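You operate a simulated robot arm through the tools that you are given. There is no shell and no other tool. Be economical: measure what you need, move in short steps, check, and stop when the job is done.

The job below is to be done with a simulated robot arm. You get a single attempt, and the scene is never put back.

## Task
Put the 60 steel block from the workbench on top of the card lids there and the 30 steel block on top of the grey stop block there.
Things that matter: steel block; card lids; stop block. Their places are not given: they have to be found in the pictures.

The check looks at the end state, three seconds after you hand in, the way a careful person would. Anything else that was tipped, shoved, dropped, spilled or broken makes it a failure. A push-on lid holds only when it is set on centred and level and pressed home; a screw cap is set on level and turned clockwise until tight.

## Robot
A 7-joint arm with a two-finger parallel gripper, fixed in place. Base frame: the origin is at the foot of the arm, x ahead of it, y to its left, z up; the work surface is at about z = 0.85. Lengths are in m, angles in rad, forces in N, time in s.
With the tool pointing down near the work surface it reaches from about 0.3 to 0.7 m from the base axis. Its first joint turns from -1.152 to 1.152 rad. Payload 1.57 kg.
The TCP is the grasp point between the finger pads, 0.03 m short of the fingertips. In the tool frame z runs along the fingers and y along their closing line. Largest opening 0.11 m; finger width 0.024, thickness 0.012; the body of the gripper, 0.048 by 0.112 m, starts 0.078 m behind the TCP.
Orientation is that of the tool frame in the base frame, as [roll, pitch, yaw] about the fixed x, y, z axes, in that order (R = Rz(yaw) Ry(pitch) Rx(roll)). With the fingers straight down and closing along the base's y, the tool's x points along the base's -x, its y along +y and its z along -z.

## Interface
- The arm moves only by the tool move_arm. Its argument "series" is a list of rows, each an object (a shift or turn left out is 0, a gripper value left out holds the last) with "delta_rot": the turn, a rotation vector about the tool's x, y, z in rad, a list of three; "dp": the shift along the tool's x, y, z in mm, a list of three; "claw": the opening in per cent of the stroke, from 0 (shut) to 100 (fully open). In form: [{"delta_rot": [rx, ry, rz], "dp": [tx, ty, tz], "claw": claw}, ...]. A call has 1 to 12 rows; each row shifts and turns the commanded pose from where the row before left it, along the tool's axes as they then stand. A row lasts 0.2 s, in which the tool goes at most 0.05 m and 0.15 rad; a call with a longer step from one row to the next is refused whole, and so is a gripper value outside its range. Where a pose cannot be reached the arm comes as near as it can. A force on the tool above 40 N (or 10 N above the force at the start of the call, whichever is more), or a blocked arm, ends the call early, and 0.2 s more pass. Each finger travels about 0.108 m/s and halts on what it meets, pressing with about 27 N; the grip force reading is that of the motor and also rises with nothing between the fingers. The clock runs only during rows and for 0.2 s after the last one: add rows that do not move to give the fingers time. It gives the time, the measured TCP pose, the force on the tool (base axes), the opening and the grip force at its end, in the units of the frame above (readings bear some noise), and new pictures: "show" is both (left out), scene, wrist or none.
- Cameras (640 x 400 px; columns grow to the right, rows downward): "scene" is fixed at [0.1504, -0.3844, 1.3995]; the picture's right is [0.89, -0.46, 0.00], its down [-0.29, -0.55, -0.78] and it looks along [0.36, 0.69, -0.62] (base axes); focal length 307 px, centre (320, 200). "wrist" rides on the gripper at [-0.036, 0, -0.08] in the tool frame; the picture's right is [0.00, -1.00, 0.00], its down [0.97, 0.00, -0.24] and it looks along [0.24, 0.00, 0.97] (tool axes); focal length 218 px, centre (320, 200).
- pixel_to_xyz(camera, pixels): for up to 12 pixels [column, row] of the newest picture of that camera ("zoom" is the newest enlarged one), the place [x, y, z] in the base frame of the surface seen there, good to about 0.003 m. It takes no simulated time.
- inspect(camera, box): a new picture of the part [left, top, right, bottom] of that camera's present view, enlarged. It takes no simulated time.
- finish_job(): hands the job in; it is judged then, once.

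Work in short steps. Measure before you move; look again where a grasp or a placing could have gone wrong, and mend it. You have 60 turns and 120 pictures in all, those below and enlarged ones among them. Open the gripper and draw the arm clear of the work before you hand the job in, unless the task says otherwise; then end with one line.

The tools are called after ">>>" as a command line: name --argument value ..., lists and objects as JSON in quotes. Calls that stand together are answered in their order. move_arm: Moves the arm, as the interface text tells. Its arguments: {"type":"object","properties":{"series":{"type":"array"},"show":{"type":"string","enum":["both","scene","wrist","none"]}},"required":["series"]} The other tools are called the same way: pixel_to_xyz (camera, pixels) gives the place of the surface under pixels of a picture; inspect (camera, box) takes an enlarged picture of a part of a camera's view; finish_job () hands the job in.

At the start:

```text
t: 0.0
tcp_pos: [0.3146, 0.099, 1.1935]
ee_rot: [-3.142, -0.001, 3.141]
wrist_force: [-1.1, 0.5, 0.5]
gripper_width: 0.11
grip_force: 0.0
```

scene: 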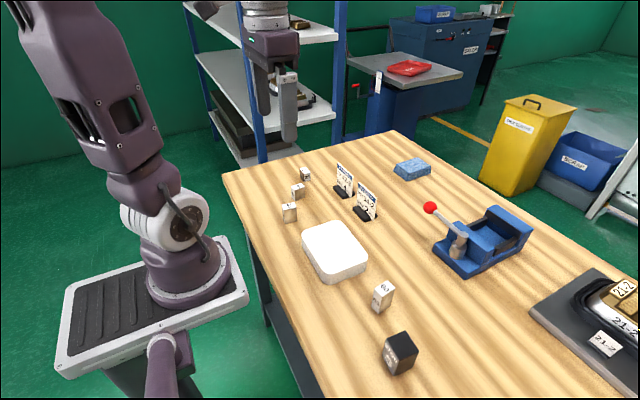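
wrist: 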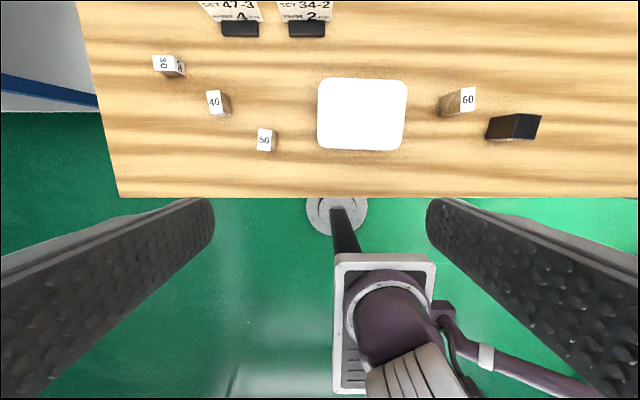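

The wrist view shows the blocks marked 30, 40, 50 and 60, a white object at (362,114) and a dark block at (513,127). I'll enlarge these areas to identify them.

>>> inspect --camera "scene" --box '[270, 150, 430, 250]'

>>> inspect --camera "scene" --box '[290, 210, 450, 390]'

>>> inspect --camera "wrist" --box '[120, 0, 560, 200]'

>>> pixel_to_xyz --camera "wrist" --pixels '[[164, 63], [213, 102], [264, 140], [321, 82], [402, 84], [400, 146], [322, 143], [468, 98], [448, 108], [530, 126], [500, 130], [362, 114]]'

>>> pixel_to_xyz --camera "scene" --pixels '[[383, 287], [380, 300], [402, 342], [396, 363], [412, 358], [304, 171], [305, 177], [335, 232], [305, 231], [322, 282], [365, 262], [337, 279]]'

```text
4.00 times, centred on (350, 200) of scene
```

zoom: 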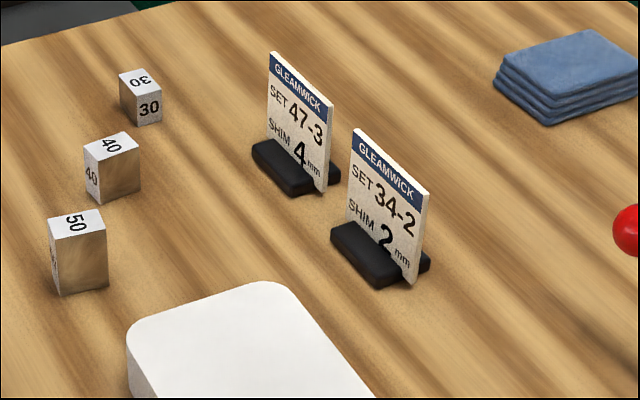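

```text
2.22 times, centred on (370, 300) of scene
```

zoom: 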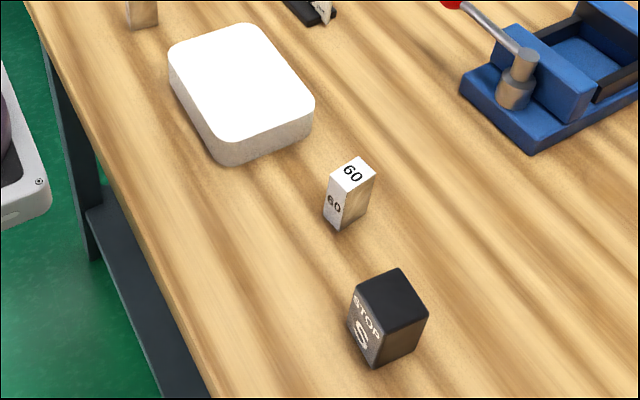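

```text
1.45 times, centred on (340, 100) of wrist
```

zoom: 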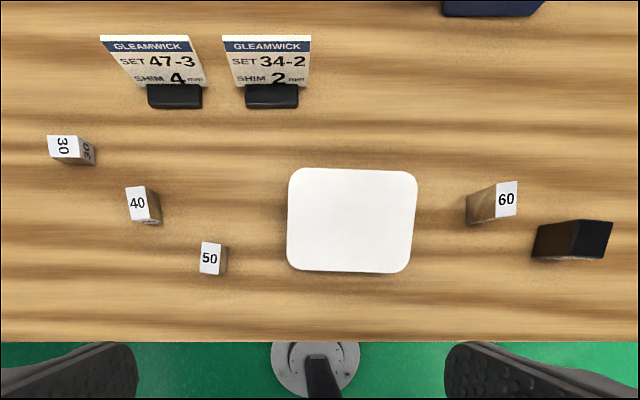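

```text
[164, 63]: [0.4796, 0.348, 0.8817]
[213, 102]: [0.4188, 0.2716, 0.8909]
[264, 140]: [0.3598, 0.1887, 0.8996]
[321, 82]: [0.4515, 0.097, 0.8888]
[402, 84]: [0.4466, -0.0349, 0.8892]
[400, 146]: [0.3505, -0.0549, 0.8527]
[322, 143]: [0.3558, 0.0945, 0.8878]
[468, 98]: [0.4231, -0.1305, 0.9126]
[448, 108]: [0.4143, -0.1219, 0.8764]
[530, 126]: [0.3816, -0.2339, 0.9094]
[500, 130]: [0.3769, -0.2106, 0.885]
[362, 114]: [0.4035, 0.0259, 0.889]
```

```text
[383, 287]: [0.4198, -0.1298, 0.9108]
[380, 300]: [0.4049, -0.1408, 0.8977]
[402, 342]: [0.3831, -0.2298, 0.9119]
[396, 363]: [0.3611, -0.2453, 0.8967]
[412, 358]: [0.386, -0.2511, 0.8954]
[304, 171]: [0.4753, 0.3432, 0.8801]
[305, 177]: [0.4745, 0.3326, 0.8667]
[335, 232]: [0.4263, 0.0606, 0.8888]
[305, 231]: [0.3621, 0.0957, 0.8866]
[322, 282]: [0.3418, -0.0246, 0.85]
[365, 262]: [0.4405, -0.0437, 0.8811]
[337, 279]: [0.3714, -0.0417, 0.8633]
```

The white object could be the card lids, but the blue stack at (412,168) and the dark tray on the right need a closer look first.

>>> inspect --camera "scene" --box '[385, 145, 445, 190]'

>>> inspect --camera "scene" --box '[295, 215, 375, 290]'

>>> inspect --camera "scene" --box '[500, 240, 640, 400]'

```text
8.89 times, centred on (415, 168) of scene
```

zoom: 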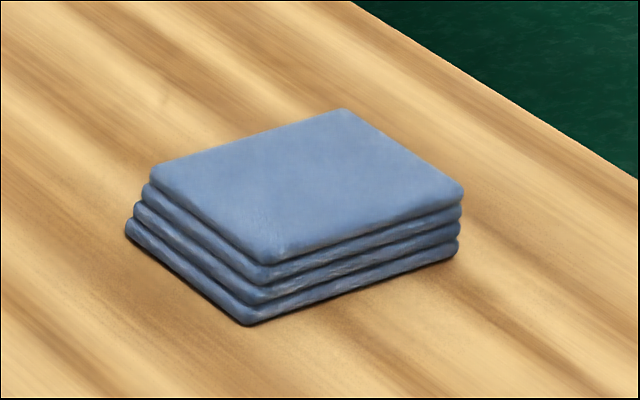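

```text
5.33 times, centred on (335, 252) of scene
```

zoom: 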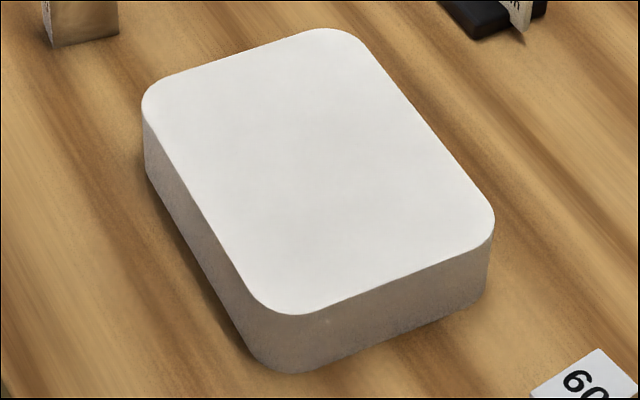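

```text
2.50 times, centred on (570, 320) of scene
```

zoom: 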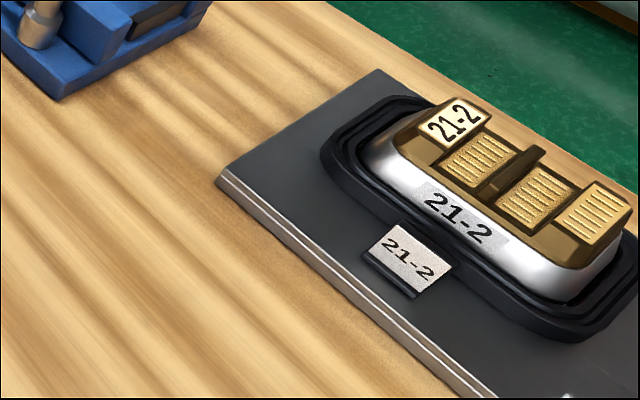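

The white stack must be the card lids (flat top at z≈0.889). The dark block marked STOP is at about (0.38,-0.23) and the 60 block at about (0.42,-0.13). I'll move above the 60 block for a close look.

>>> move_arm --series '[{"dp": [-15, -33, 20]}, {"dp": [-15, -33, 20]}, {"dp": [-15, -33, 20]}, {"dp": [-15, -33, 20]}, {"dp": [-15, -33, 20]}, {"dp": [-15, -33, 20]}, {"dp": [-15, -31, 20]}, {}]'

```text
t: 1.8
tcp_pos: [0.4204, -0.1309, 1.0549]
ee_rot: [3.141, 0.0, -3.141]
wrist_force: [0.4, -0.5, -0.3]
gripper_width: 0.11
grip_force: 0.0
```

scene: 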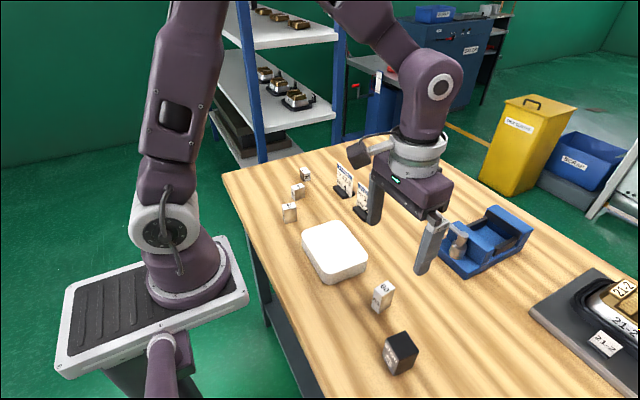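
wrist: 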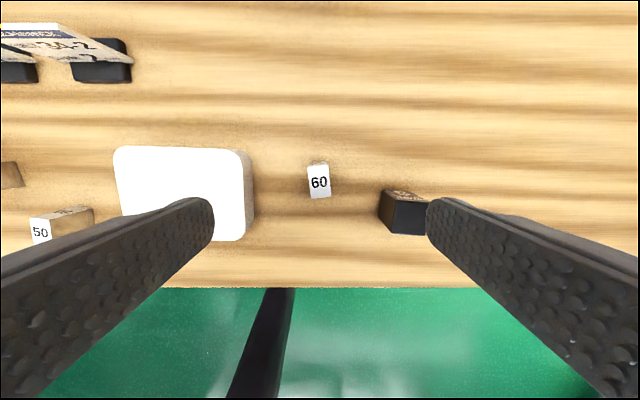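

The 60 block is at (318,182) in the wrist view, and the lids and stop are close on either side. I'll enlarge it for orientation and sizes.

>>> inspect --camera "wrist" --box '[220, 130, 460, 260]'

>>> pixel_to_xyz --camera "wrist" --pixels '[[308, 168], [326, 167], [329, 196], [312, 198], [319, 183], [394, 204], [424, 206], [396, 230], [420, 232], [120, 152], [240, 154], [238, 236]]'

>>> pixel_to_xyz --camera "scene" --pixels '[[384, 282], [393, 286], [384, 293], [375, 288], [400, 333], [416, 343], [403, 351], [387, 341], [308, 234], [337, 222], [366, 254], [328, 274]]'

```text
2.67 times, centred on (340, 195) of wrist
```

zoom: 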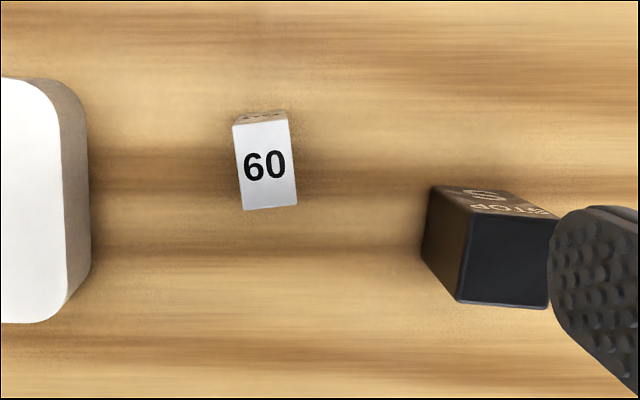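

```text
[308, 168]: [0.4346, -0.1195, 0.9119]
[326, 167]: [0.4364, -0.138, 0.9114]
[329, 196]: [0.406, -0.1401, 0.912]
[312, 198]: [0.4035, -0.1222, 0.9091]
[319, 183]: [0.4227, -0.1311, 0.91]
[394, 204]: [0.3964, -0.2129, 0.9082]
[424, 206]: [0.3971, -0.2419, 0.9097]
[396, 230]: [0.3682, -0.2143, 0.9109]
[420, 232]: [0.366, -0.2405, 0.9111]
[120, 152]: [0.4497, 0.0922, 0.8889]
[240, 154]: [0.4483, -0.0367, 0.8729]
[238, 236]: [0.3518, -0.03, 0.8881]
```

```text
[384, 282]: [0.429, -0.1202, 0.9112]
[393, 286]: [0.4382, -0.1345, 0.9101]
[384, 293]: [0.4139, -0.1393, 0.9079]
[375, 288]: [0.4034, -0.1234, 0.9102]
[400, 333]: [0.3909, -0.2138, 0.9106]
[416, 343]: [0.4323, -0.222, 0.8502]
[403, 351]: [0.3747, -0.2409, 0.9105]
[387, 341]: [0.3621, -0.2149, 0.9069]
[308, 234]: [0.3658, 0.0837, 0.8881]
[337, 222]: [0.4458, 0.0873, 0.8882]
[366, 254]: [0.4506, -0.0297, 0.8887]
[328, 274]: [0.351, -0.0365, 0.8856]
```

The 60 block is about 20×32×61 mm, centred at (0.420,-0.130) and turned about +0.105 rad. I'll turn the tool to match, narrow the gripper to 50% and lower it to z≈0.895.

>>> move_arm --series '[{"delta_rot": [0, 0, -0.105], "dp": [0, 1, 0], "claw": 50}, {}, {"dp": [0, 0, 35]}, {"dp": [0, 0, 35]}, {"dp": [0, 0, 30]}, {"dp": [0, 0, 25]}, {"dp": [0, 0, 20]}, {"dp": [0, 0, 15]}, {}]'

```text
t: 3.8
tcp_pos: [0.4216, -0.131, 0.8932]
ee_rot: [-3.141, 0.001, -3.038]
wrist_force: [-0.5, -1.0, -0.1]
gripper_width: 0.0547
grip_force: 0.0
```

scene: 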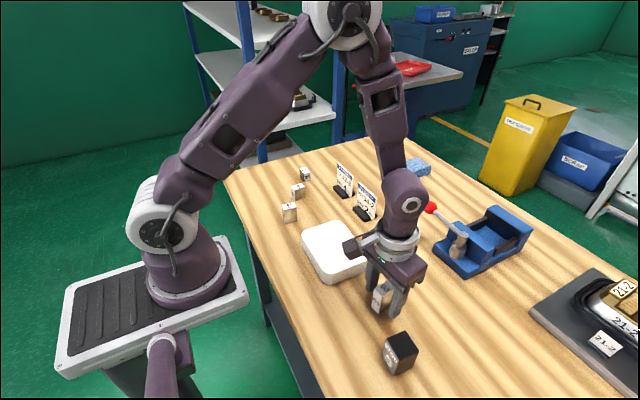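
wrist: 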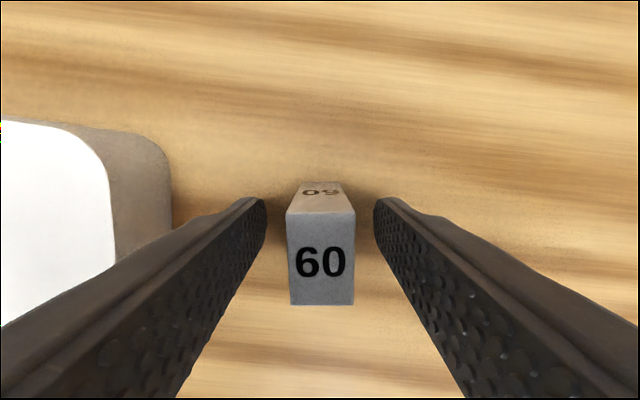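

The block sits square and centred between the fingers at (321,258). I'll close on it, then lift a little.

>>> move_arm --series '[{"claw": 0}, {}, {}, {"dp": [0, 0, -10]}, {"dp": [0, 0, -25]}, {"dp": [0, 0, -35]}, {}]'

```text
t: 5.4
tcp_pos: [0.4184, -0.1302, 0.9631]
ee_rot: [3.142, -0.001, -3.037]
wrist_force: [-0.2, -0.8, -3.1]
gripper_width: 0.0219
grip_force: 26.6
```

scene: 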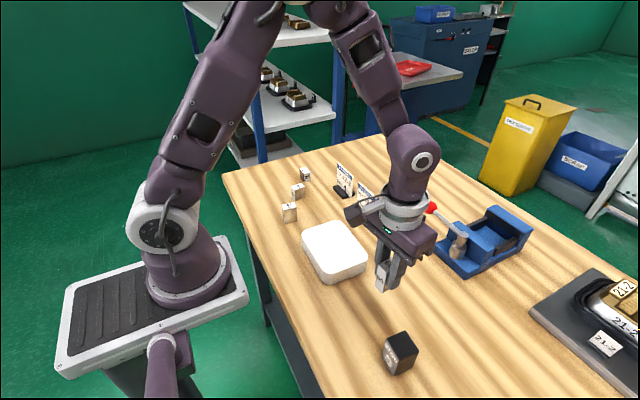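
wrist: 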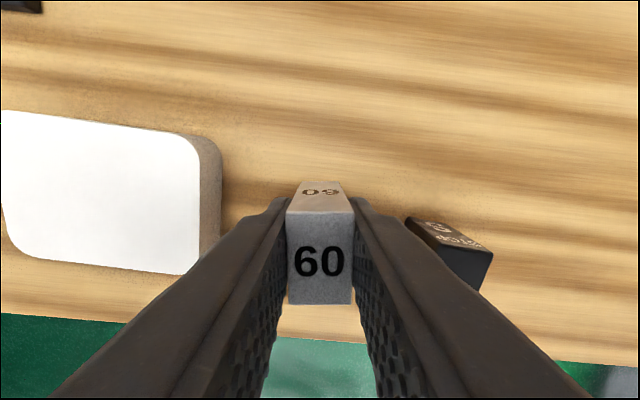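

The grip holds at 21.9 mm with about 3 N of load. I'll straighten the tool, raise it 20 mm and carry the block over the lid centre at (0.400,0.028).

>>> move_arm --series '[{"delta_rot": [0, 0, 0.105], "dp": [0, 0, -20]}, {"dp": [3, 15, 0]}, {"dp": [4, 35, 0]}, {"dp": [4, 40, 0]}, {"dp": [4, 35, 0]}, {"dp": [3, 23, 0]}, {"dp": [0, 10, 0]}, {}]'

```text
t: 7.2
tcp_pos: [0.4037, 0.0302, 0.9819]
ee_rot: [3.142, 0.0, 3.141]
wrist_force: [-0.5, -0.1, -3.2]
gripper_width: 0.0218
grip_force: 27.1
```

scene: 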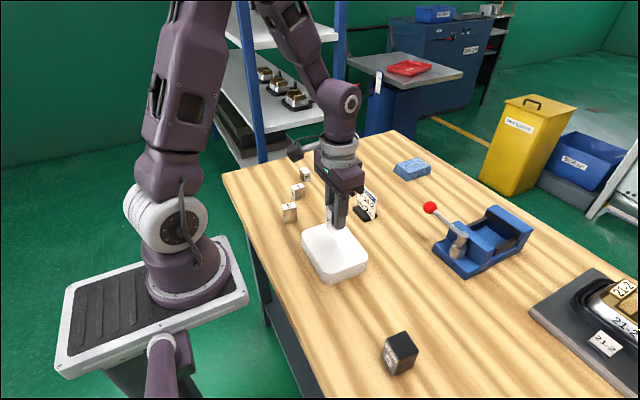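
wrist: 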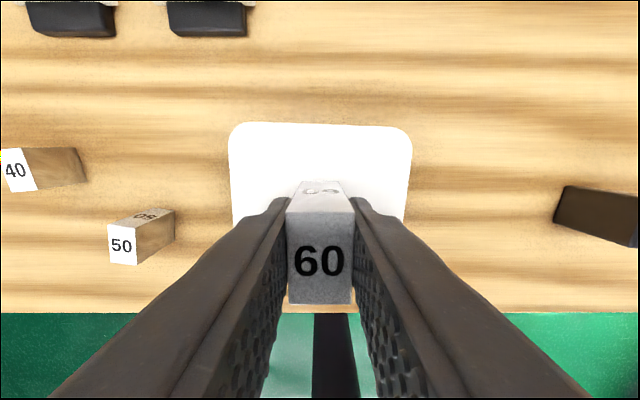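

The block is over the middle of the lids and its underside is at about 0.939, so contact should come at TCP z≈0.932. I'll come down to just above that.

>>> move_arm --series '[{"dp": [1, 0, 15]}, {"dp": [1, 0, 15]}, {"dp": [0, 0, 10]}, {"dp": [0, 0, 5]}, {"dp": [0, 0, 2]}, {}, {}]' --show "scene"

```text
t: 8.8
tcp_pos: [0.3999, 0.0277, 0.9354]
ee_rot: [3.141, -0.001, 3.141]
wrist_force: [-0.4, -0.1, -2.4]
gripper_width: 0.0219
grip_force: 26.9
```

scene: 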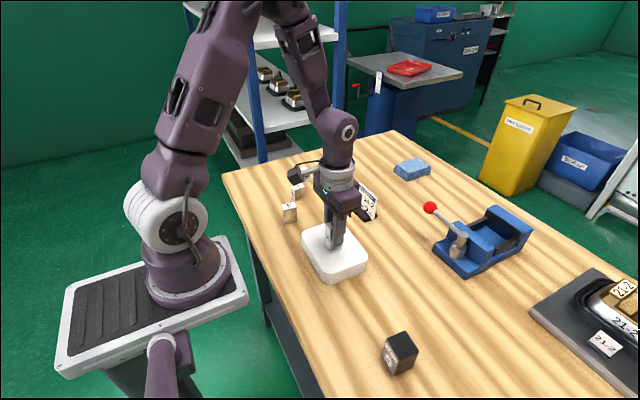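

I'm about 3 mm above contact, so I'll go down in 1 mm steps and watch the force.

>>> move_arm --series '[{"dp": [0, 0, 1]}, {"dp": [0, 0, 1]}, {"dp": [0, 0, 1]}, {}, {}]' --show "none"

>>> inspect --camera "scene" --box '[290, 190, 380, 290]'

```text
t: 10.0
tcp_pos: [0.4003, 0.0286, 0.9327]
ee_rot: [-3.141, 0.0, 3.141]
wrist_force: [1.1, 0.0, -3.3]
gripper_width: 0.0216
grip_force: 27.0
```

```text
4.00 times, centred on (335, 240) of scene
```

zoom: 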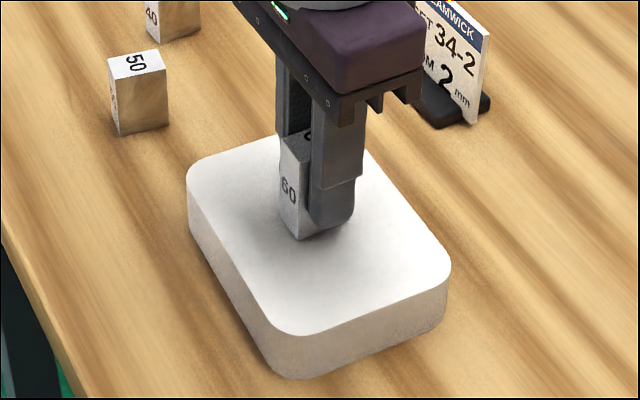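

There's no contact yet: the load is still about 3 N. I'll take a few more 1 mm steps.

>>> move_arm --series '[{"dp": [0, 0, 1]}, {}, {}]' --show "none"

>>> move_arm --series '[{"dp": [0, 0, 1]}, {}, {}]' --show "none"

```text
t: 10.8
tcp_pos: [0.3986, 0.0269, 0.9326]
ee_rot: [3.14, -0.001, -3.141]
wrist_force: [0.6, 0.0, -4.3]
gripper_width: 0.0218
grip_force: 27.3
```

```text
t: 11.6
tcp_pos: [0.4007, 0.0288, 0.9328]
ee_rot: [-3.141, -0.001, -3.141]
wrist_force: [0.1, -1.3, -3.6]
gripper_width: 0.0218
grip_force: 26.7
```

>>> move_arm --series '[{"dp": [0, 0, 1]}, {}, {}]' --show "none"

>>> move_arm --series '[{"dp": [0, 0, 1]}, {}, {}]' --show "wrist"

>>> inspect --camera "scene" --box '[310, 210, 360, 260]'

```text
t: 12.4
tcp_pos: [0.3991, 0.0286, 0.9306]
ee_rot: [3.14, 0.0, -3.141]
wrist_force: [-2.0, -1.1, 16.7]
gripper_width: 0.0222
grip_force: 27.1
```

```text
t: 13.2
tcp_pos: [0.4, 0.0279, 0.9295]
ee_rot: [-3.141, 0.0, 3.141]
wrist_force: [0.0, -4.2, 16.3]
gripper_width: 0.022
grip_force: 27.0
```

wrist: 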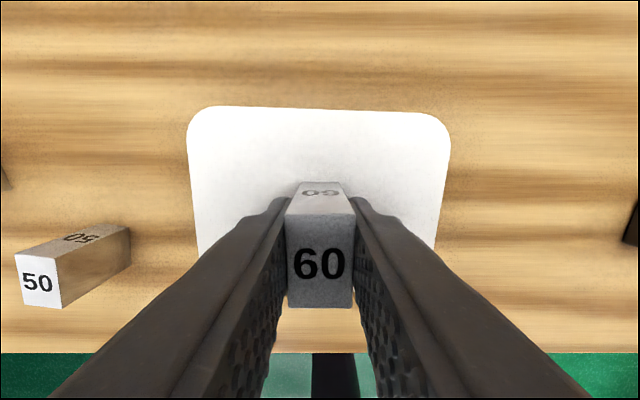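

```text
8.00 times, centred on (335, 235) of scene
```

zoom: 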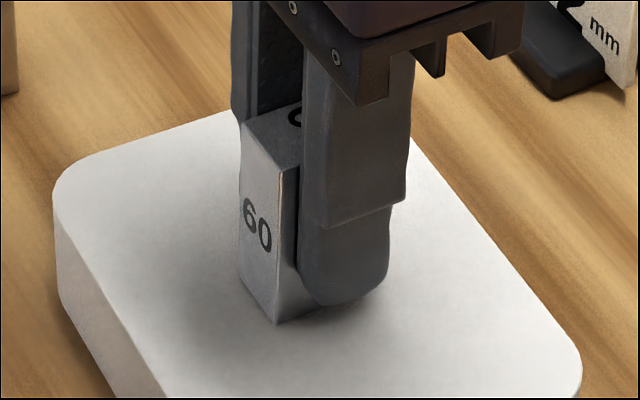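

The block is down: the force now reads +16 N. I'll back off 1 mm, open, and rise straight up.

>>> move_arm --series '[{"dp": [0, 0, -1]}, {"claw": 45}, {}, {}, {"dp": [0, 0, -20]}, {"dp": [0, 0, -40]}, {"dp": [0, 0, -45]}, {}]'

>>> inspect --camera "scene" --box '[290, 190, 380, 290]'

```text
t: 15.0
tcp_pos: [0.3998, 0.0291, 1.0356]
ee_rot: [3.14, 0.0, -3.141]
wrist_force: [-0.1, -0.8, -0.1]
gripper_width: 0.0494
grip_force: 0.0
```

scene: 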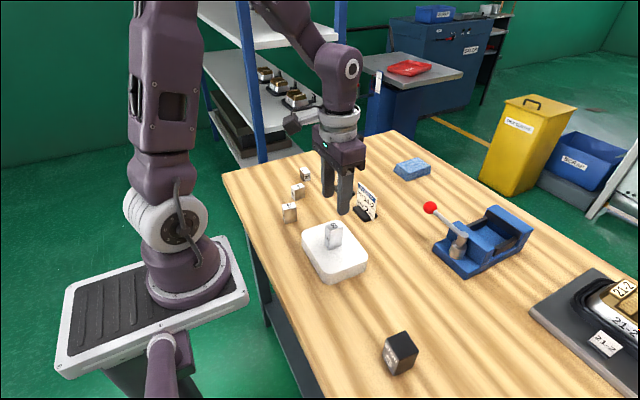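
wrist: 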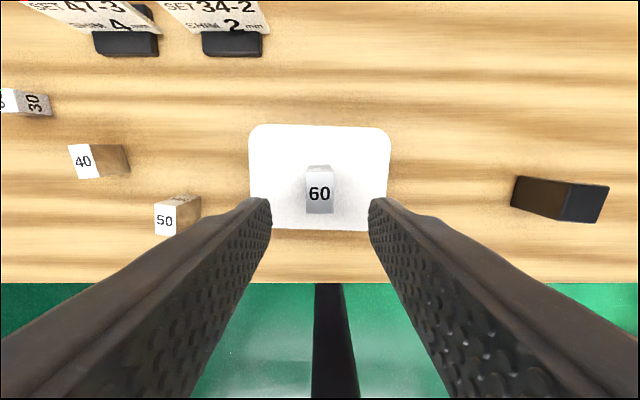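

```text
4.00 times, centred on (335, 240) of scene
```

zoom: 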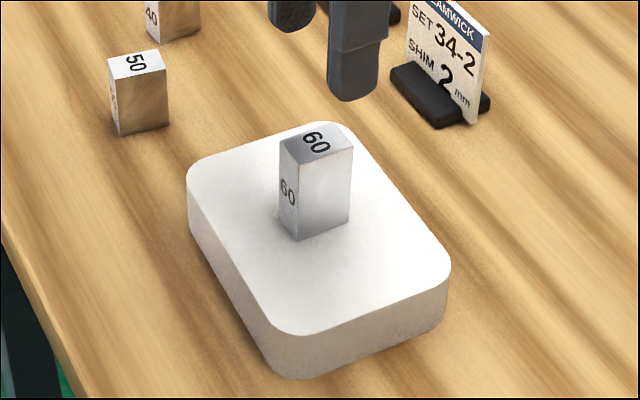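

The 60 block stands level on the lids. Next I'll go above the 30 block at about (0.478,0.346).

>>> move_arm --series '[{"dp": [-9, 36, 0]}, {"dp": [-9, 36, 0]}, {"dp": [-9, 36, 0]}, {"dp": [-9, 36, 0]}, {"dp": [-9, 36, 0]}, {"dp": [-9, 36, 0]}, {"dp": [-9, 36, 0]}, {"dp": [-9, 36, 0]}, {"dp": [-6, 28, 0]}, {}]' --show "wrist"

>>> inspect --camera "wrist" --box '[220, 130, 420, 255]'

```text
t: 17.2
tcp_pos: [0.4783, 0.346, 1.0342]
ee_rot: [-3.141, 0.0, -3.141]
wrist_force: [-0.1, 0.1, -0.2]
gripper_width: 0.0496
grip_force: 0.0
```

wrist: 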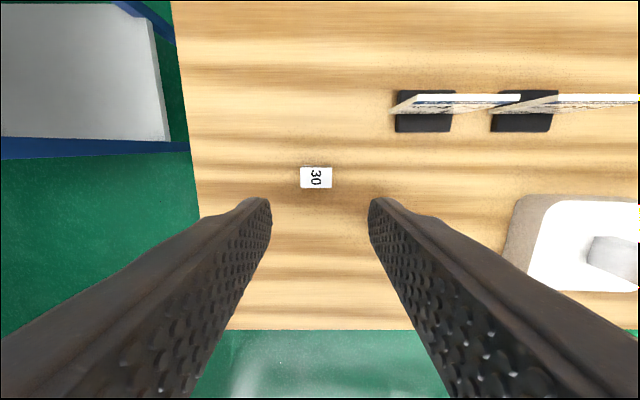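

```text
3.20 times, centred on (320, 192) of wrist
```

zoom: 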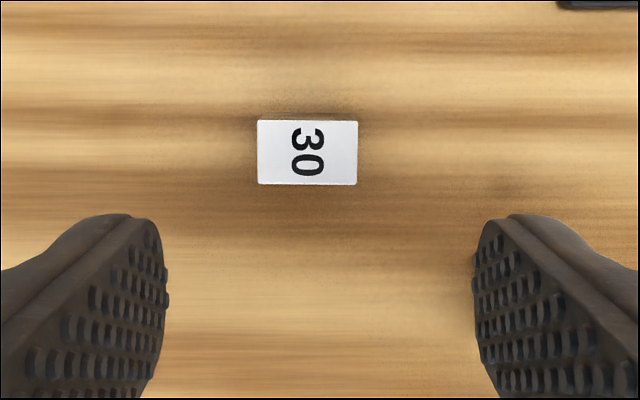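

The 30 block is square to the tool with its long side (about 32 mm) along the closing line. I'll measure its centre and the surface heights.

>>> pixel_to_xyz --camera "zoom" --pixels '[[262, 125], [352, 125], [353, 180], [263, 180], [307, 152], [200, 300]]'

```text
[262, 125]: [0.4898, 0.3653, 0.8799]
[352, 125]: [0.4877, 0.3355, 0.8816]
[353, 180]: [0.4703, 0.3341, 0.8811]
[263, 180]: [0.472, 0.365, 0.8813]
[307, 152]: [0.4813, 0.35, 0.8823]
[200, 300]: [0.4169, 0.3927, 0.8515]
```

The block centre is (0.480,0.350) with its top at 0.881. I'll adjust by 2 and 4 mm and lower to TCP z≈0.889, which leaves the fingertips 9 mm above the bench.

>>> move_arm --series '[{"dp": [-2, 4, 10], "claw": 50}, {"dp": [0, 0, 35]}, {"dp": [0, 0, 35]}, {"dp": [0, 0, 30]}, {"dp": [0, 0, 20]}, {"dp": [0, 0, 15]}, {}]'

```text
t: 18.8
tcp_pos: [0.4793, 0.3464, 0.8901]
ee_rot: [-3.141, 0.0, -3.141]
wrist_force: [-0.3, 0.8, 0.4]
gripper_width: 0.055
grip_force: 0.0
```

scene: 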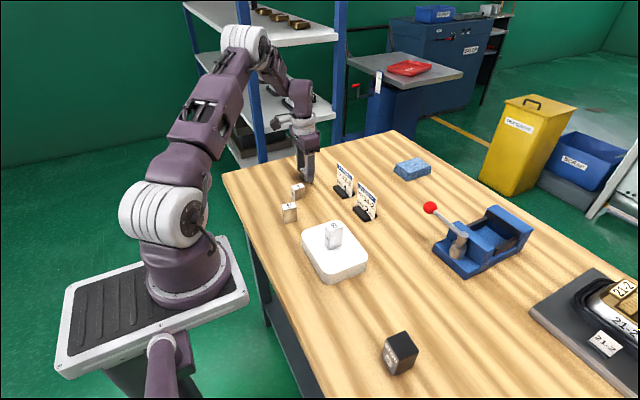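
wrist: 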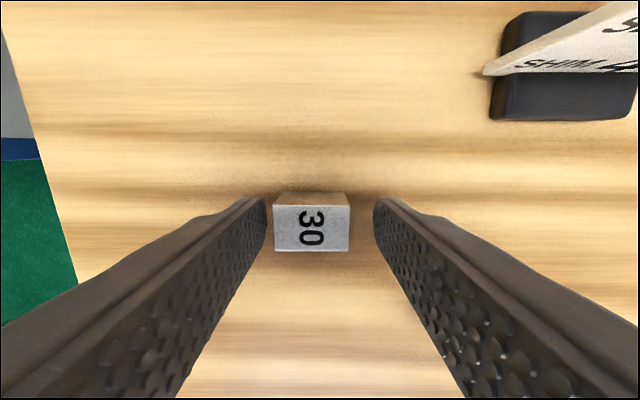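

The block is centred at column 312, about 3 mm to the +y side. I'll shift 3 mm, close and lift slightly.

>>> move_arm --series '[{"dp": [0, 3, 0]}, {}, {"claw": 0}, {}, {}, {"dp": [0, 0, -10]}, {"dp": [0, 0, -30]}, {"dp": [0, 0, -45]}, {"dp": [0, 0, -45]}, {}]'

```text
t: 21.0
tcp_pos: [0.479, 0.3516, 1.0198]
ee_rot: [3.141, -0.001, -3.139]
wrist_force: [0.0, -0.4, 0.5]
gripper_width: 0.0
grip_force: 21.5
```

scene: 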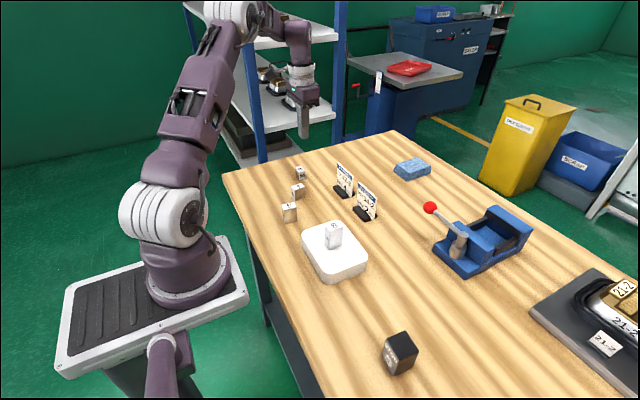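
wrist: 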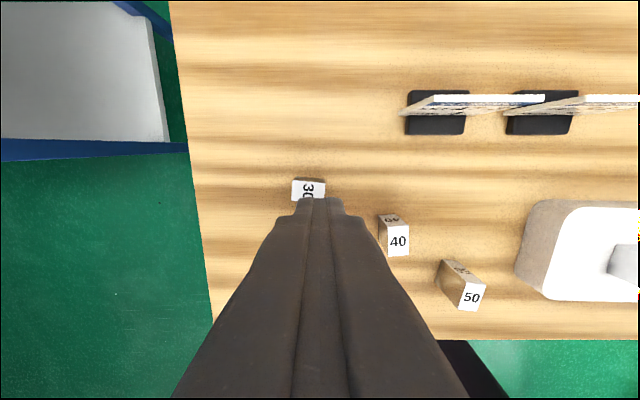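

The grasp missed: the opening reads 0.0 and the 30 block is still on the bench at (308,189). I'll open up and measure where it is now.

>>> move_arm --series '[{"claw": 50, "dp": [0, 0, -10]}, {}, {}]'

>>> inspect --camera "wrist" --box '[220, 130, 420, 255]'

>>> inspect --camera "scene" --box '[270, 155, 330, 225]'

```text
t: 21.8
tcp_pos: [0.4811, 0.3514, 1.0309]
ee_rot: [3.141, -0.002, -3.141]
wrist_force: [0.3, -0.2, 0.4]
gripper_width: 0.0546
grip_force: 0.1
```

scene: 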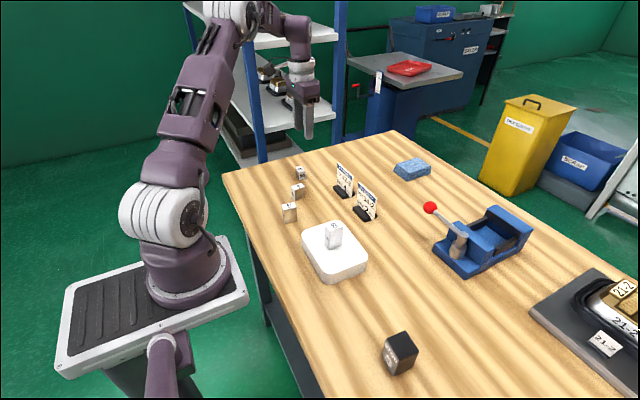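
wrist: 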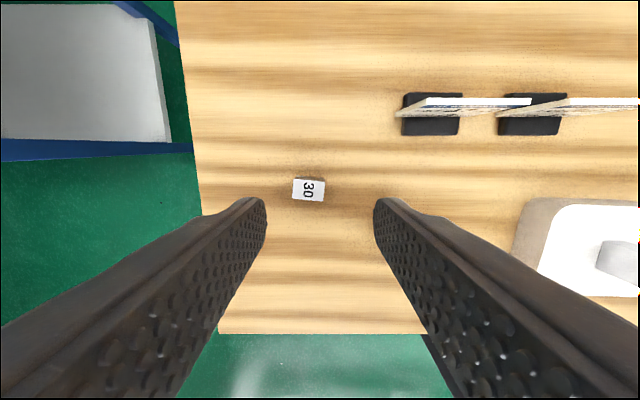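

```text
3.20 times, centred on (320, 192) of wrist
```

zoom: 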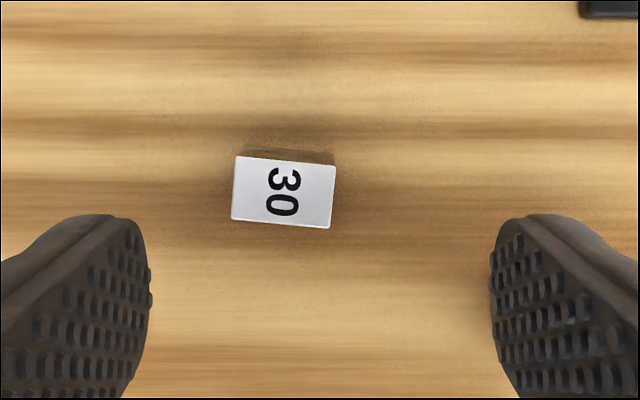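

```text
5.71 times, centred on (300, 190) of scene
```

zoom: 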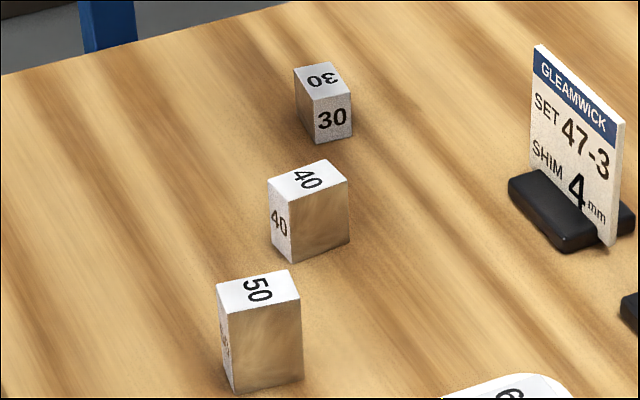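

The 30 block slipped out but is still upright, now turned about -0.09 rad. I'll measure it and re-grip deeper, since only the fingertip ends held it before.

>>> pixel_to_xyz --camera "wrist" --pixels '[[295, 181], [323, 184], [321, 199], [294, 197], [308, 190], [360, 170], [270, 230]]'

>>> inspect --camera "scene" --box '[275, 50, 335, 150]'

```text
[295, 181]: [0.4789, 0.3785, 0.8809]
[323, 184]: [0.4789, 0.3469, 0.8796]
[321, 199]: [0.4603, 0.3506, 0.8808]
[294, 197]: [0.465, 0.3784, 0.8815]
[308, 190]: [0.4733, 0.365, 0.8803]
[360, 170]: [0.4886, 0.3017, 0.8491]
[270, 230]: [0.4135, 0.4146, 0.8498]
```

```text
4.00 times, centred on (305, 100) of scene
```

zoom: 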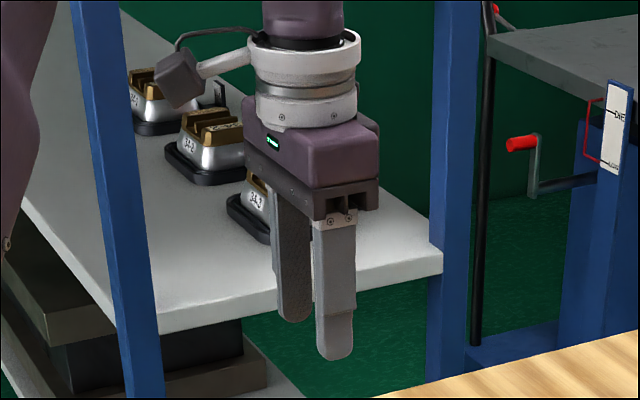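

The fingertips are rounded over their last ~12 mm, so a deeper grip is needed. The block is now at about (0.471,0.364). I'll align and lower most of the way, then check.

>>> move_arm --series '[{"dp": [9, 12, 0]}, {"delta_rot": [0, 0, 0.09], "dp": [0, 0, 20]}, {"dp": [0, 0, 35]}, {"dp": [0, 0, 35]}, {"dp": [0, 0, 30]}, {"dp": [0, 0, 15]}, {}, {}]' --show "wrist"

```text
t: 23.6
tcp_pos: [0.4715, 0.3605, 0.8952]
ee_rot: [-3.141, -0.001, 3.05]
wrist_force: [-0.1, -0.4, 0.3]
gripper_width: 0.0551
grip_force: 0.1
```

wrist: 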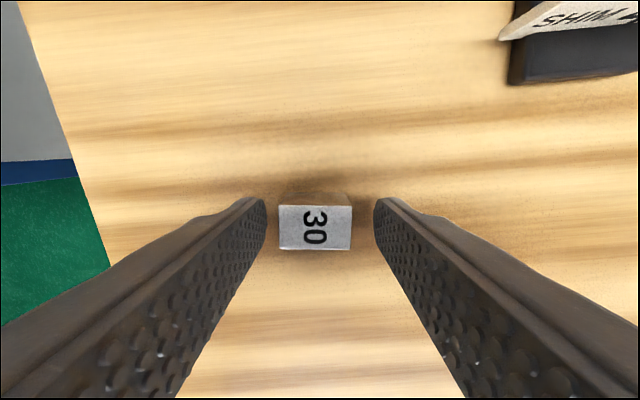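

The block is centred at (315,228), about 2 mm off. I'll correct that, lower 11 mm and close, without lifting yet.

>>> move_arm --series '[{"dp": [0, 2, 0], "delta_rot": [0, 0, 0.02]}, {"dp": [0, 0, 6]}, {"dp": [0, 0, 5]}, {}, {"claw": 0}, {}, {}, {}]'

```text
t: 25.4
tcp_pos: [0.4717, 0.3653, 0.8837]
ee_rot: [-3.14, 0.0, 3.032]
wrist_force: [1.1, 0.0, -0.2]
gripper_width: 0.0337
grip_force: 27.7
```

scene: 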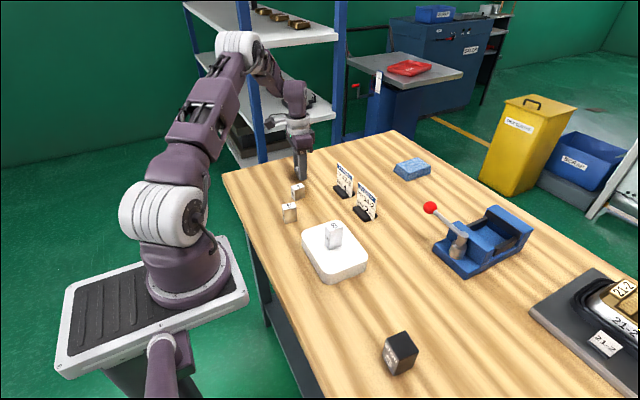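
wrist: 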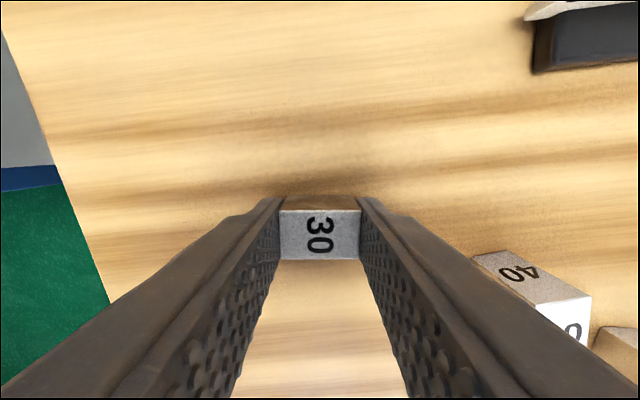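

The grip reads 33.7 mm and 27 N with the block centred between the fingers. I'll lift gently by 15 mm and look.

>>> move_arm --series '[{"dp": [0, 0, -2]}, {"dp": [0, 0, -4]}, {"dp": [0, 0, -4]}, {"dp": [0, 0, -5]}, {}, {}]'

>>> inspect --camera "scene" --box '[270, 125, 330, 195]'

```text
t: 26.8
tcp_pos: [0.4703, 0.3655, 0.8989]
ee_rot: [3.141, 0.0, 3.03]
wrist_force: [0.4, -0.1, -1.2]
gripper_width: 0.0335
grip_force: 26.9
```

scene: 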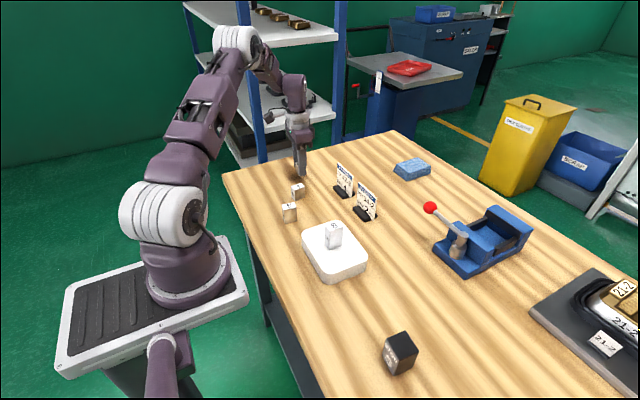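
wrist: 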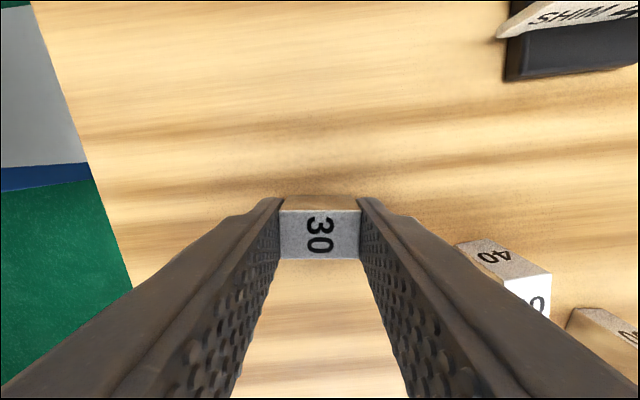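

```text
5.71 times, centred on (300, 160) of scene
```

zoom: 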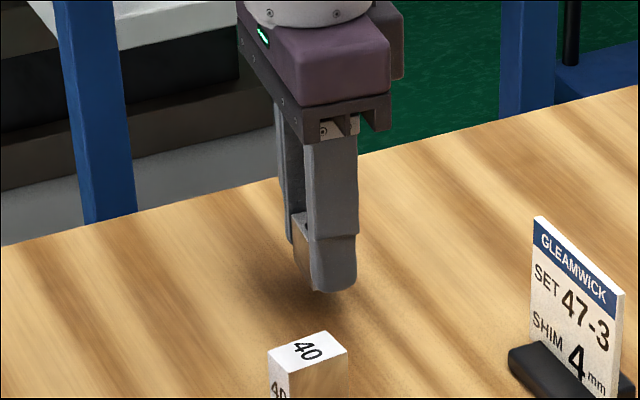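

The block is held, with about 1.2 N of load and no slip. I'll lift to z≈1.05 in easy steps.

>>> move_arm --series '[{"dp": [0, 0, -8]}, {"dp": [0, 0, -15]}, {"dp": [0, 0, -20]}, {"dp": [0, 0, -25]}, {"dp": [0, 0, -25]}, {"dp": [0, 0, -25]}, {"dp": [0, 0, -20]}, {"dp": [0, 0, -12]}, {"dp": [0, 0, -5]}, {}]' --show "none"

>>> move_arm --series '[{"dp": [0, -8, 0]}, {"dp": [1, -18, 0]}, {"dp": [1, -28, 0]}, {"dp": [1, -34, 0]}, {"dp": [2, -36, 0]}, {"dp": [2, -36, 0]}, {"dp": [2, -36, 0]}, {"dp": [1, -34, 0]}, {"dp": [1, -28, 0]}, {"dp": [0, -18, 0]}, {"dp": [0, -8, 0]}, {}]' --show "wrist"

```text
t: 29.0
tcp_pos: [0.4709, 0.3661, 1.0545]
ee_rot: [-3.14, 0.001, 3.03]
wrist_force: [0.8, 0.5, -0.7]
gripper_width: 0.0338
grip_force: 27.3
```

```text
t: 31.6
tcp_pos: [0.4291, 0.0844, 1.0546]
ee_rot: [3.141, 0.0, 3.031]
wrist_force: [0.1, 0.1, -1.0]
gripper_width: 0.0336
grip_force: 26.9
```

wrist: 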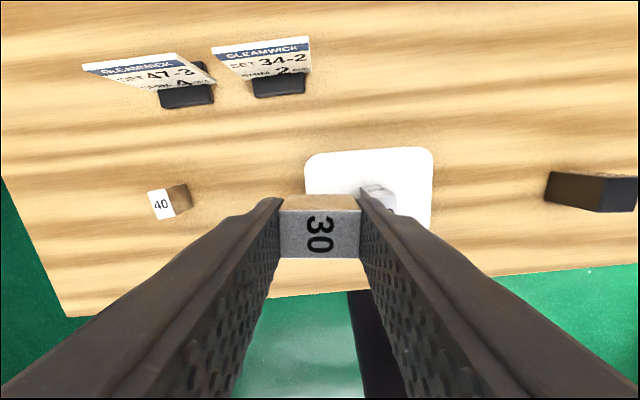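

The block is still held at 33.6 mm. I'll continue to above the stop block at about (0.382,-0.227).

>>> move_arm --series '[{"dp": [0, -8, 0]}, {"dp": [1, -18, 0]}, {"dp": [1, -30, 0]}, {"dp": [2, -38, 0]}, {"dp": [2, -42, 0]}, {"dp": [2, -43, 0]}, {"dp": [2, -42, 0]}, {"dp": [2, -38, 0]}, {"dp": [1, -30, 0]}, {"dp": [0, -18, 0]}, {"dp": [0, -8, 0]}, {}]'

>>> inspect --camera "scene" --box '[370, 315, 430, 385]'

```text
t: 34.2
tcp_pos: [0.3814, -0.2271, 1.0536]
ee_rot: [-3.142, 0.0, 3.03]
wrist_force: [0.1, -0.5, -2.7]
gripper_width: 0.0336
grip_force: 27.1
```

scene: 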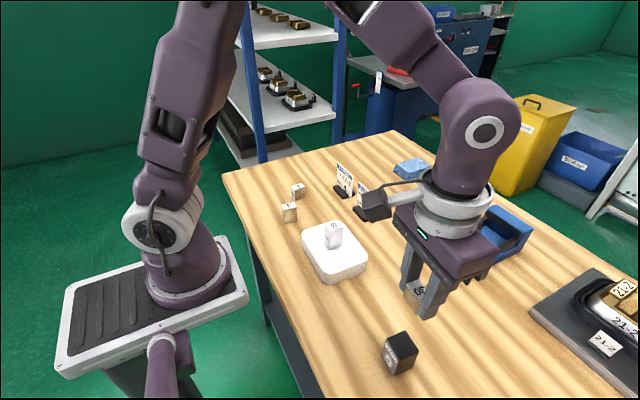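
wrist: 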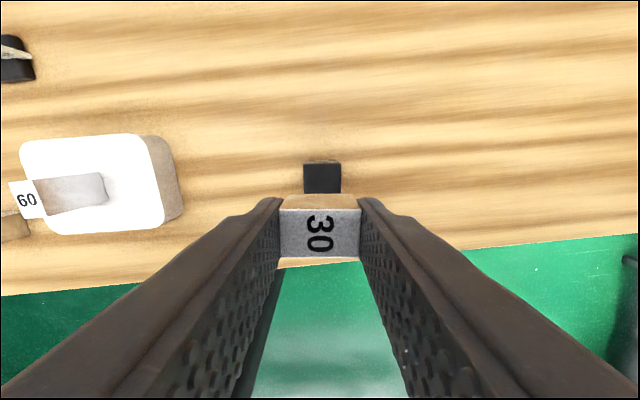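

```text
5.71 times, centred on (400, 350) of scene
```

zoom: 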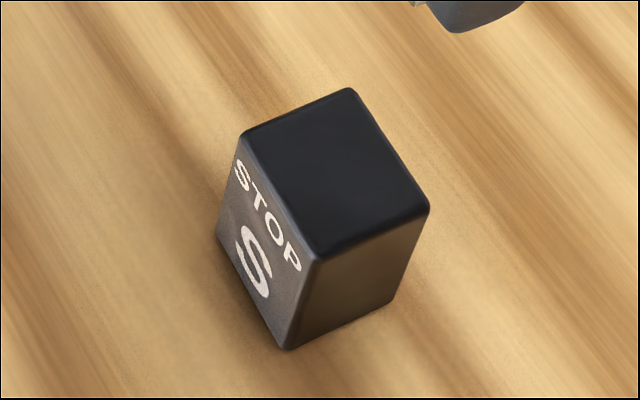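

The stop is square to the tool, its top spanning columns 304–341 in the wrist view. I'll measure its top corners.

>>> pixel_to_xyz --camera "zoom" --pixels '[[255, 138], [347, 98], [417, 207], [317, 248], [335, 173], [301, 120], [380, 155], [368, 228], [285, 193]]'

>>> pixel_to_xyz --camera "wrist" --pixels '[[307, 168], [338, 167], [322, 178], [322, 190], [306, 190], [338, 190]]'

```text
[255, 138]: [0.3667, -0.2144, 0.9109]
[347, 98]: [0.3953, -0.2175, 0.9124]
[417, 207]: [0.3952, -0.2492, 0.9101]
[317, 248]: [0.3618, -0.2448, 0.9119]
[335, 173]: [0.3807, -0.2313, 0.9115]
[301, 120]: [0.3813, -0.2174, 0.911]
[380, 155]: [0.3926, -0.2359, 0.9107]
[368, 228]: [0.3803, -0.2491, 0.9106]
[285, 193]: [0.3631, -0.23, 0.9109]
```

```text
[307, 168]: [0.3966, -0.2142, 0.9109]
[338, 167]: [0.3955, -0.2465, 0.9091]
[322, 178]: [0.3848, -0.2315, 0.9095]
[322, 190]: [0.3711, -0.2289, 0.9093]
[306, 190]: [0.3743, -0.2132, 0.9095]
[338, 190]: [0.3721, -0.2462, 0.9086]
```

The stop top is centred at (0.380,-0.231) at z≈0.911, so contact should come at TCP z≈0.945. I'll shift 3 mm and descend to about 0.951.

>>> move_arm --series '[{"dp": [1, -3, 10]}, {"dp": [0, 0, 20]}, {"dp": [0, 0, 25]}, {"dp": [0, 0, 22]}, {"dp": [0, 0, 15]}, {"dp": [0, 0, 8]}, {"dp": [0, 0, 3]}, {}]'

>>> inspect --camera "scene" --box '[370, 300, 440, 380]'

```text
t: 36.0
tcp_pos: [0.3798, -0.2296, 0.9505]
ee_rot: [3.142, -0.001, 3.032]
wrist_force: [0.2, 0.5, -1.0]
gripper_width: 0.0337
grip_force: 27.4
```

scene: 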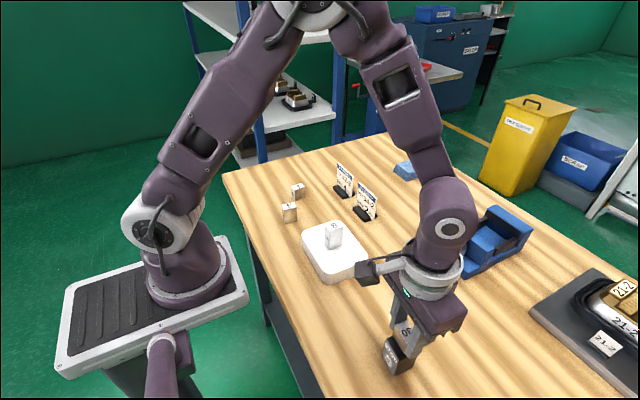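
wrist: 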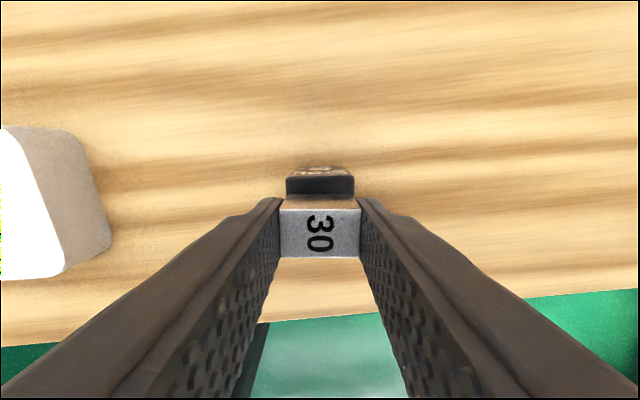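

```text
5.00 times, centred on (405, 340) of scene
```

zoom: 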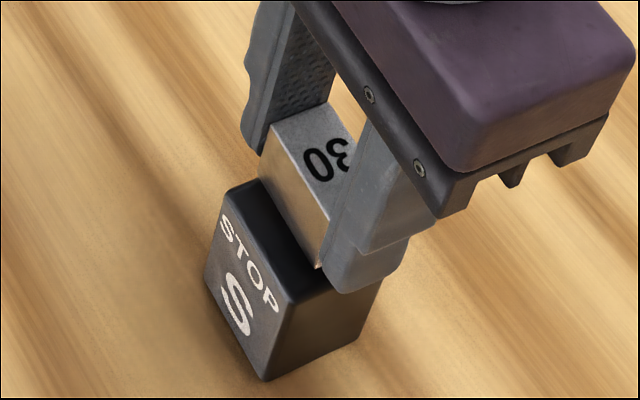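

The 30 block is centred over the stop in both views, a few mm above it. I'll go down slowly to contact.

>>> move_arm --series '[{"dp": [0, 0, 2]}, {"dp": [0, 0, 1]}, {"dp": [0, 0, 1]}, {}, {}]' --show "none"

>>> move_arm --series '[{"dp": [0, 0, 1]}, {}, {}]' --show "none"

```text
t: 37.2
tcp_pos: [0.3786, -0.2305, 0.9467]
ee_rot: [-3.141, -0.002, 3.031]
wrist_force: [-0.4, -0.4, -1.0]
gripper_width: 0.0334
grip_force: 26.5
```

```text
t: 38.0
tcp_pos: [0.3801, -0.2309, 0.9477]
ee_rot: [-3.142, 0.0, 3.032]
wrist_force: [-0.8, 0.5, -1.3]
gripper_width: 0.0334
grip_force: 27.4
```

There's no contact yet, so I'll keep going 1 mm at a time.

>>> move_arm --series '[{"dp": [0, 0, 1]}, {}, {}]' --show "none"

>>> move_arm --series '[{"dp": [0, 0, 1]}, {}, {}]' --show "none"

```text
t: 38.8
tcp_pos: [0.3777, -0.2299, 0.9449]
ee_rot: [-3.141, -0.001, 3.031]
wrist_force: [-0.9, 0.4, -1.6]
gripper_width: 0.0334
grip_force: 27.2
```

```text
t: 39.6
tcp_pos: [0.3789, -0.2308, 0.9451]
ee_rot: [-3.14, 0.0, 3.033]
wrist_force: [0.7, -0.8, -2.2]
gripper_width: 0.0335
grip_force: 27.0
```

>>> move_arm --series '[{"dp": [0, 0, 0.7]}, {}, {}]' --show "none"

>>> inspect --camera "scene" --box '[370, 300, 440, 380]'

```text
t: 40.4
tcp_pos: [0.38, -0.2302, 0.944]
ee_rot: [3.141, 0.001, 3.031]
wrist_force: [-0.3, 0.0, -1.2]
gripper_width: 0.0335
grip_force: 26.9
```

```text
5.00 times, centred on (405, 340) of scene
```

zoom: 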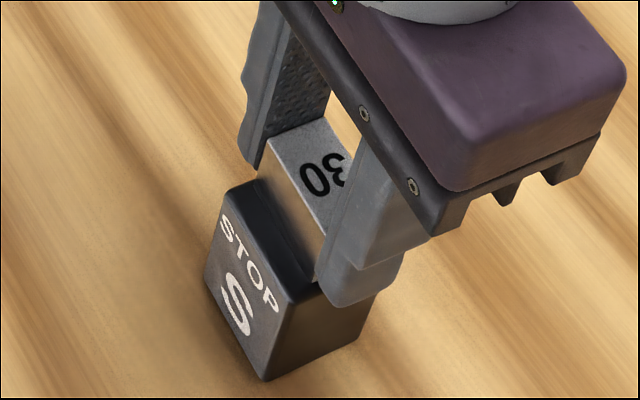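

Still hovering, within about 1 mm. I'll continue in small steps.

>>> move_arm --series '[{"dp": [0, 0, 0.7]}, {}, {}]' --show "none"

>>> move_arm --series '[{"dp": [0, 0, 0.7]}, {}, {}]' --show "none"

```text
t: 41.2
tcp_pos: [0.3797, -0.2296, 0.9433]
ee_rot: [3.141, 0.002, 3.032]
wrist_force: [0.0, 2.6, 16.2]
gripper_width: 0.0333
grip_force: 26.3
```

```text
t: 42.0
tcp_pos: [0.3797, -0.2306, 0.9434]
ee_rot: [3.141, 0.001, 3.033]
wrist_force: [3.9, 2.0, 16.8]
gripper_width: 0.0334
grip_force: 26.3
```

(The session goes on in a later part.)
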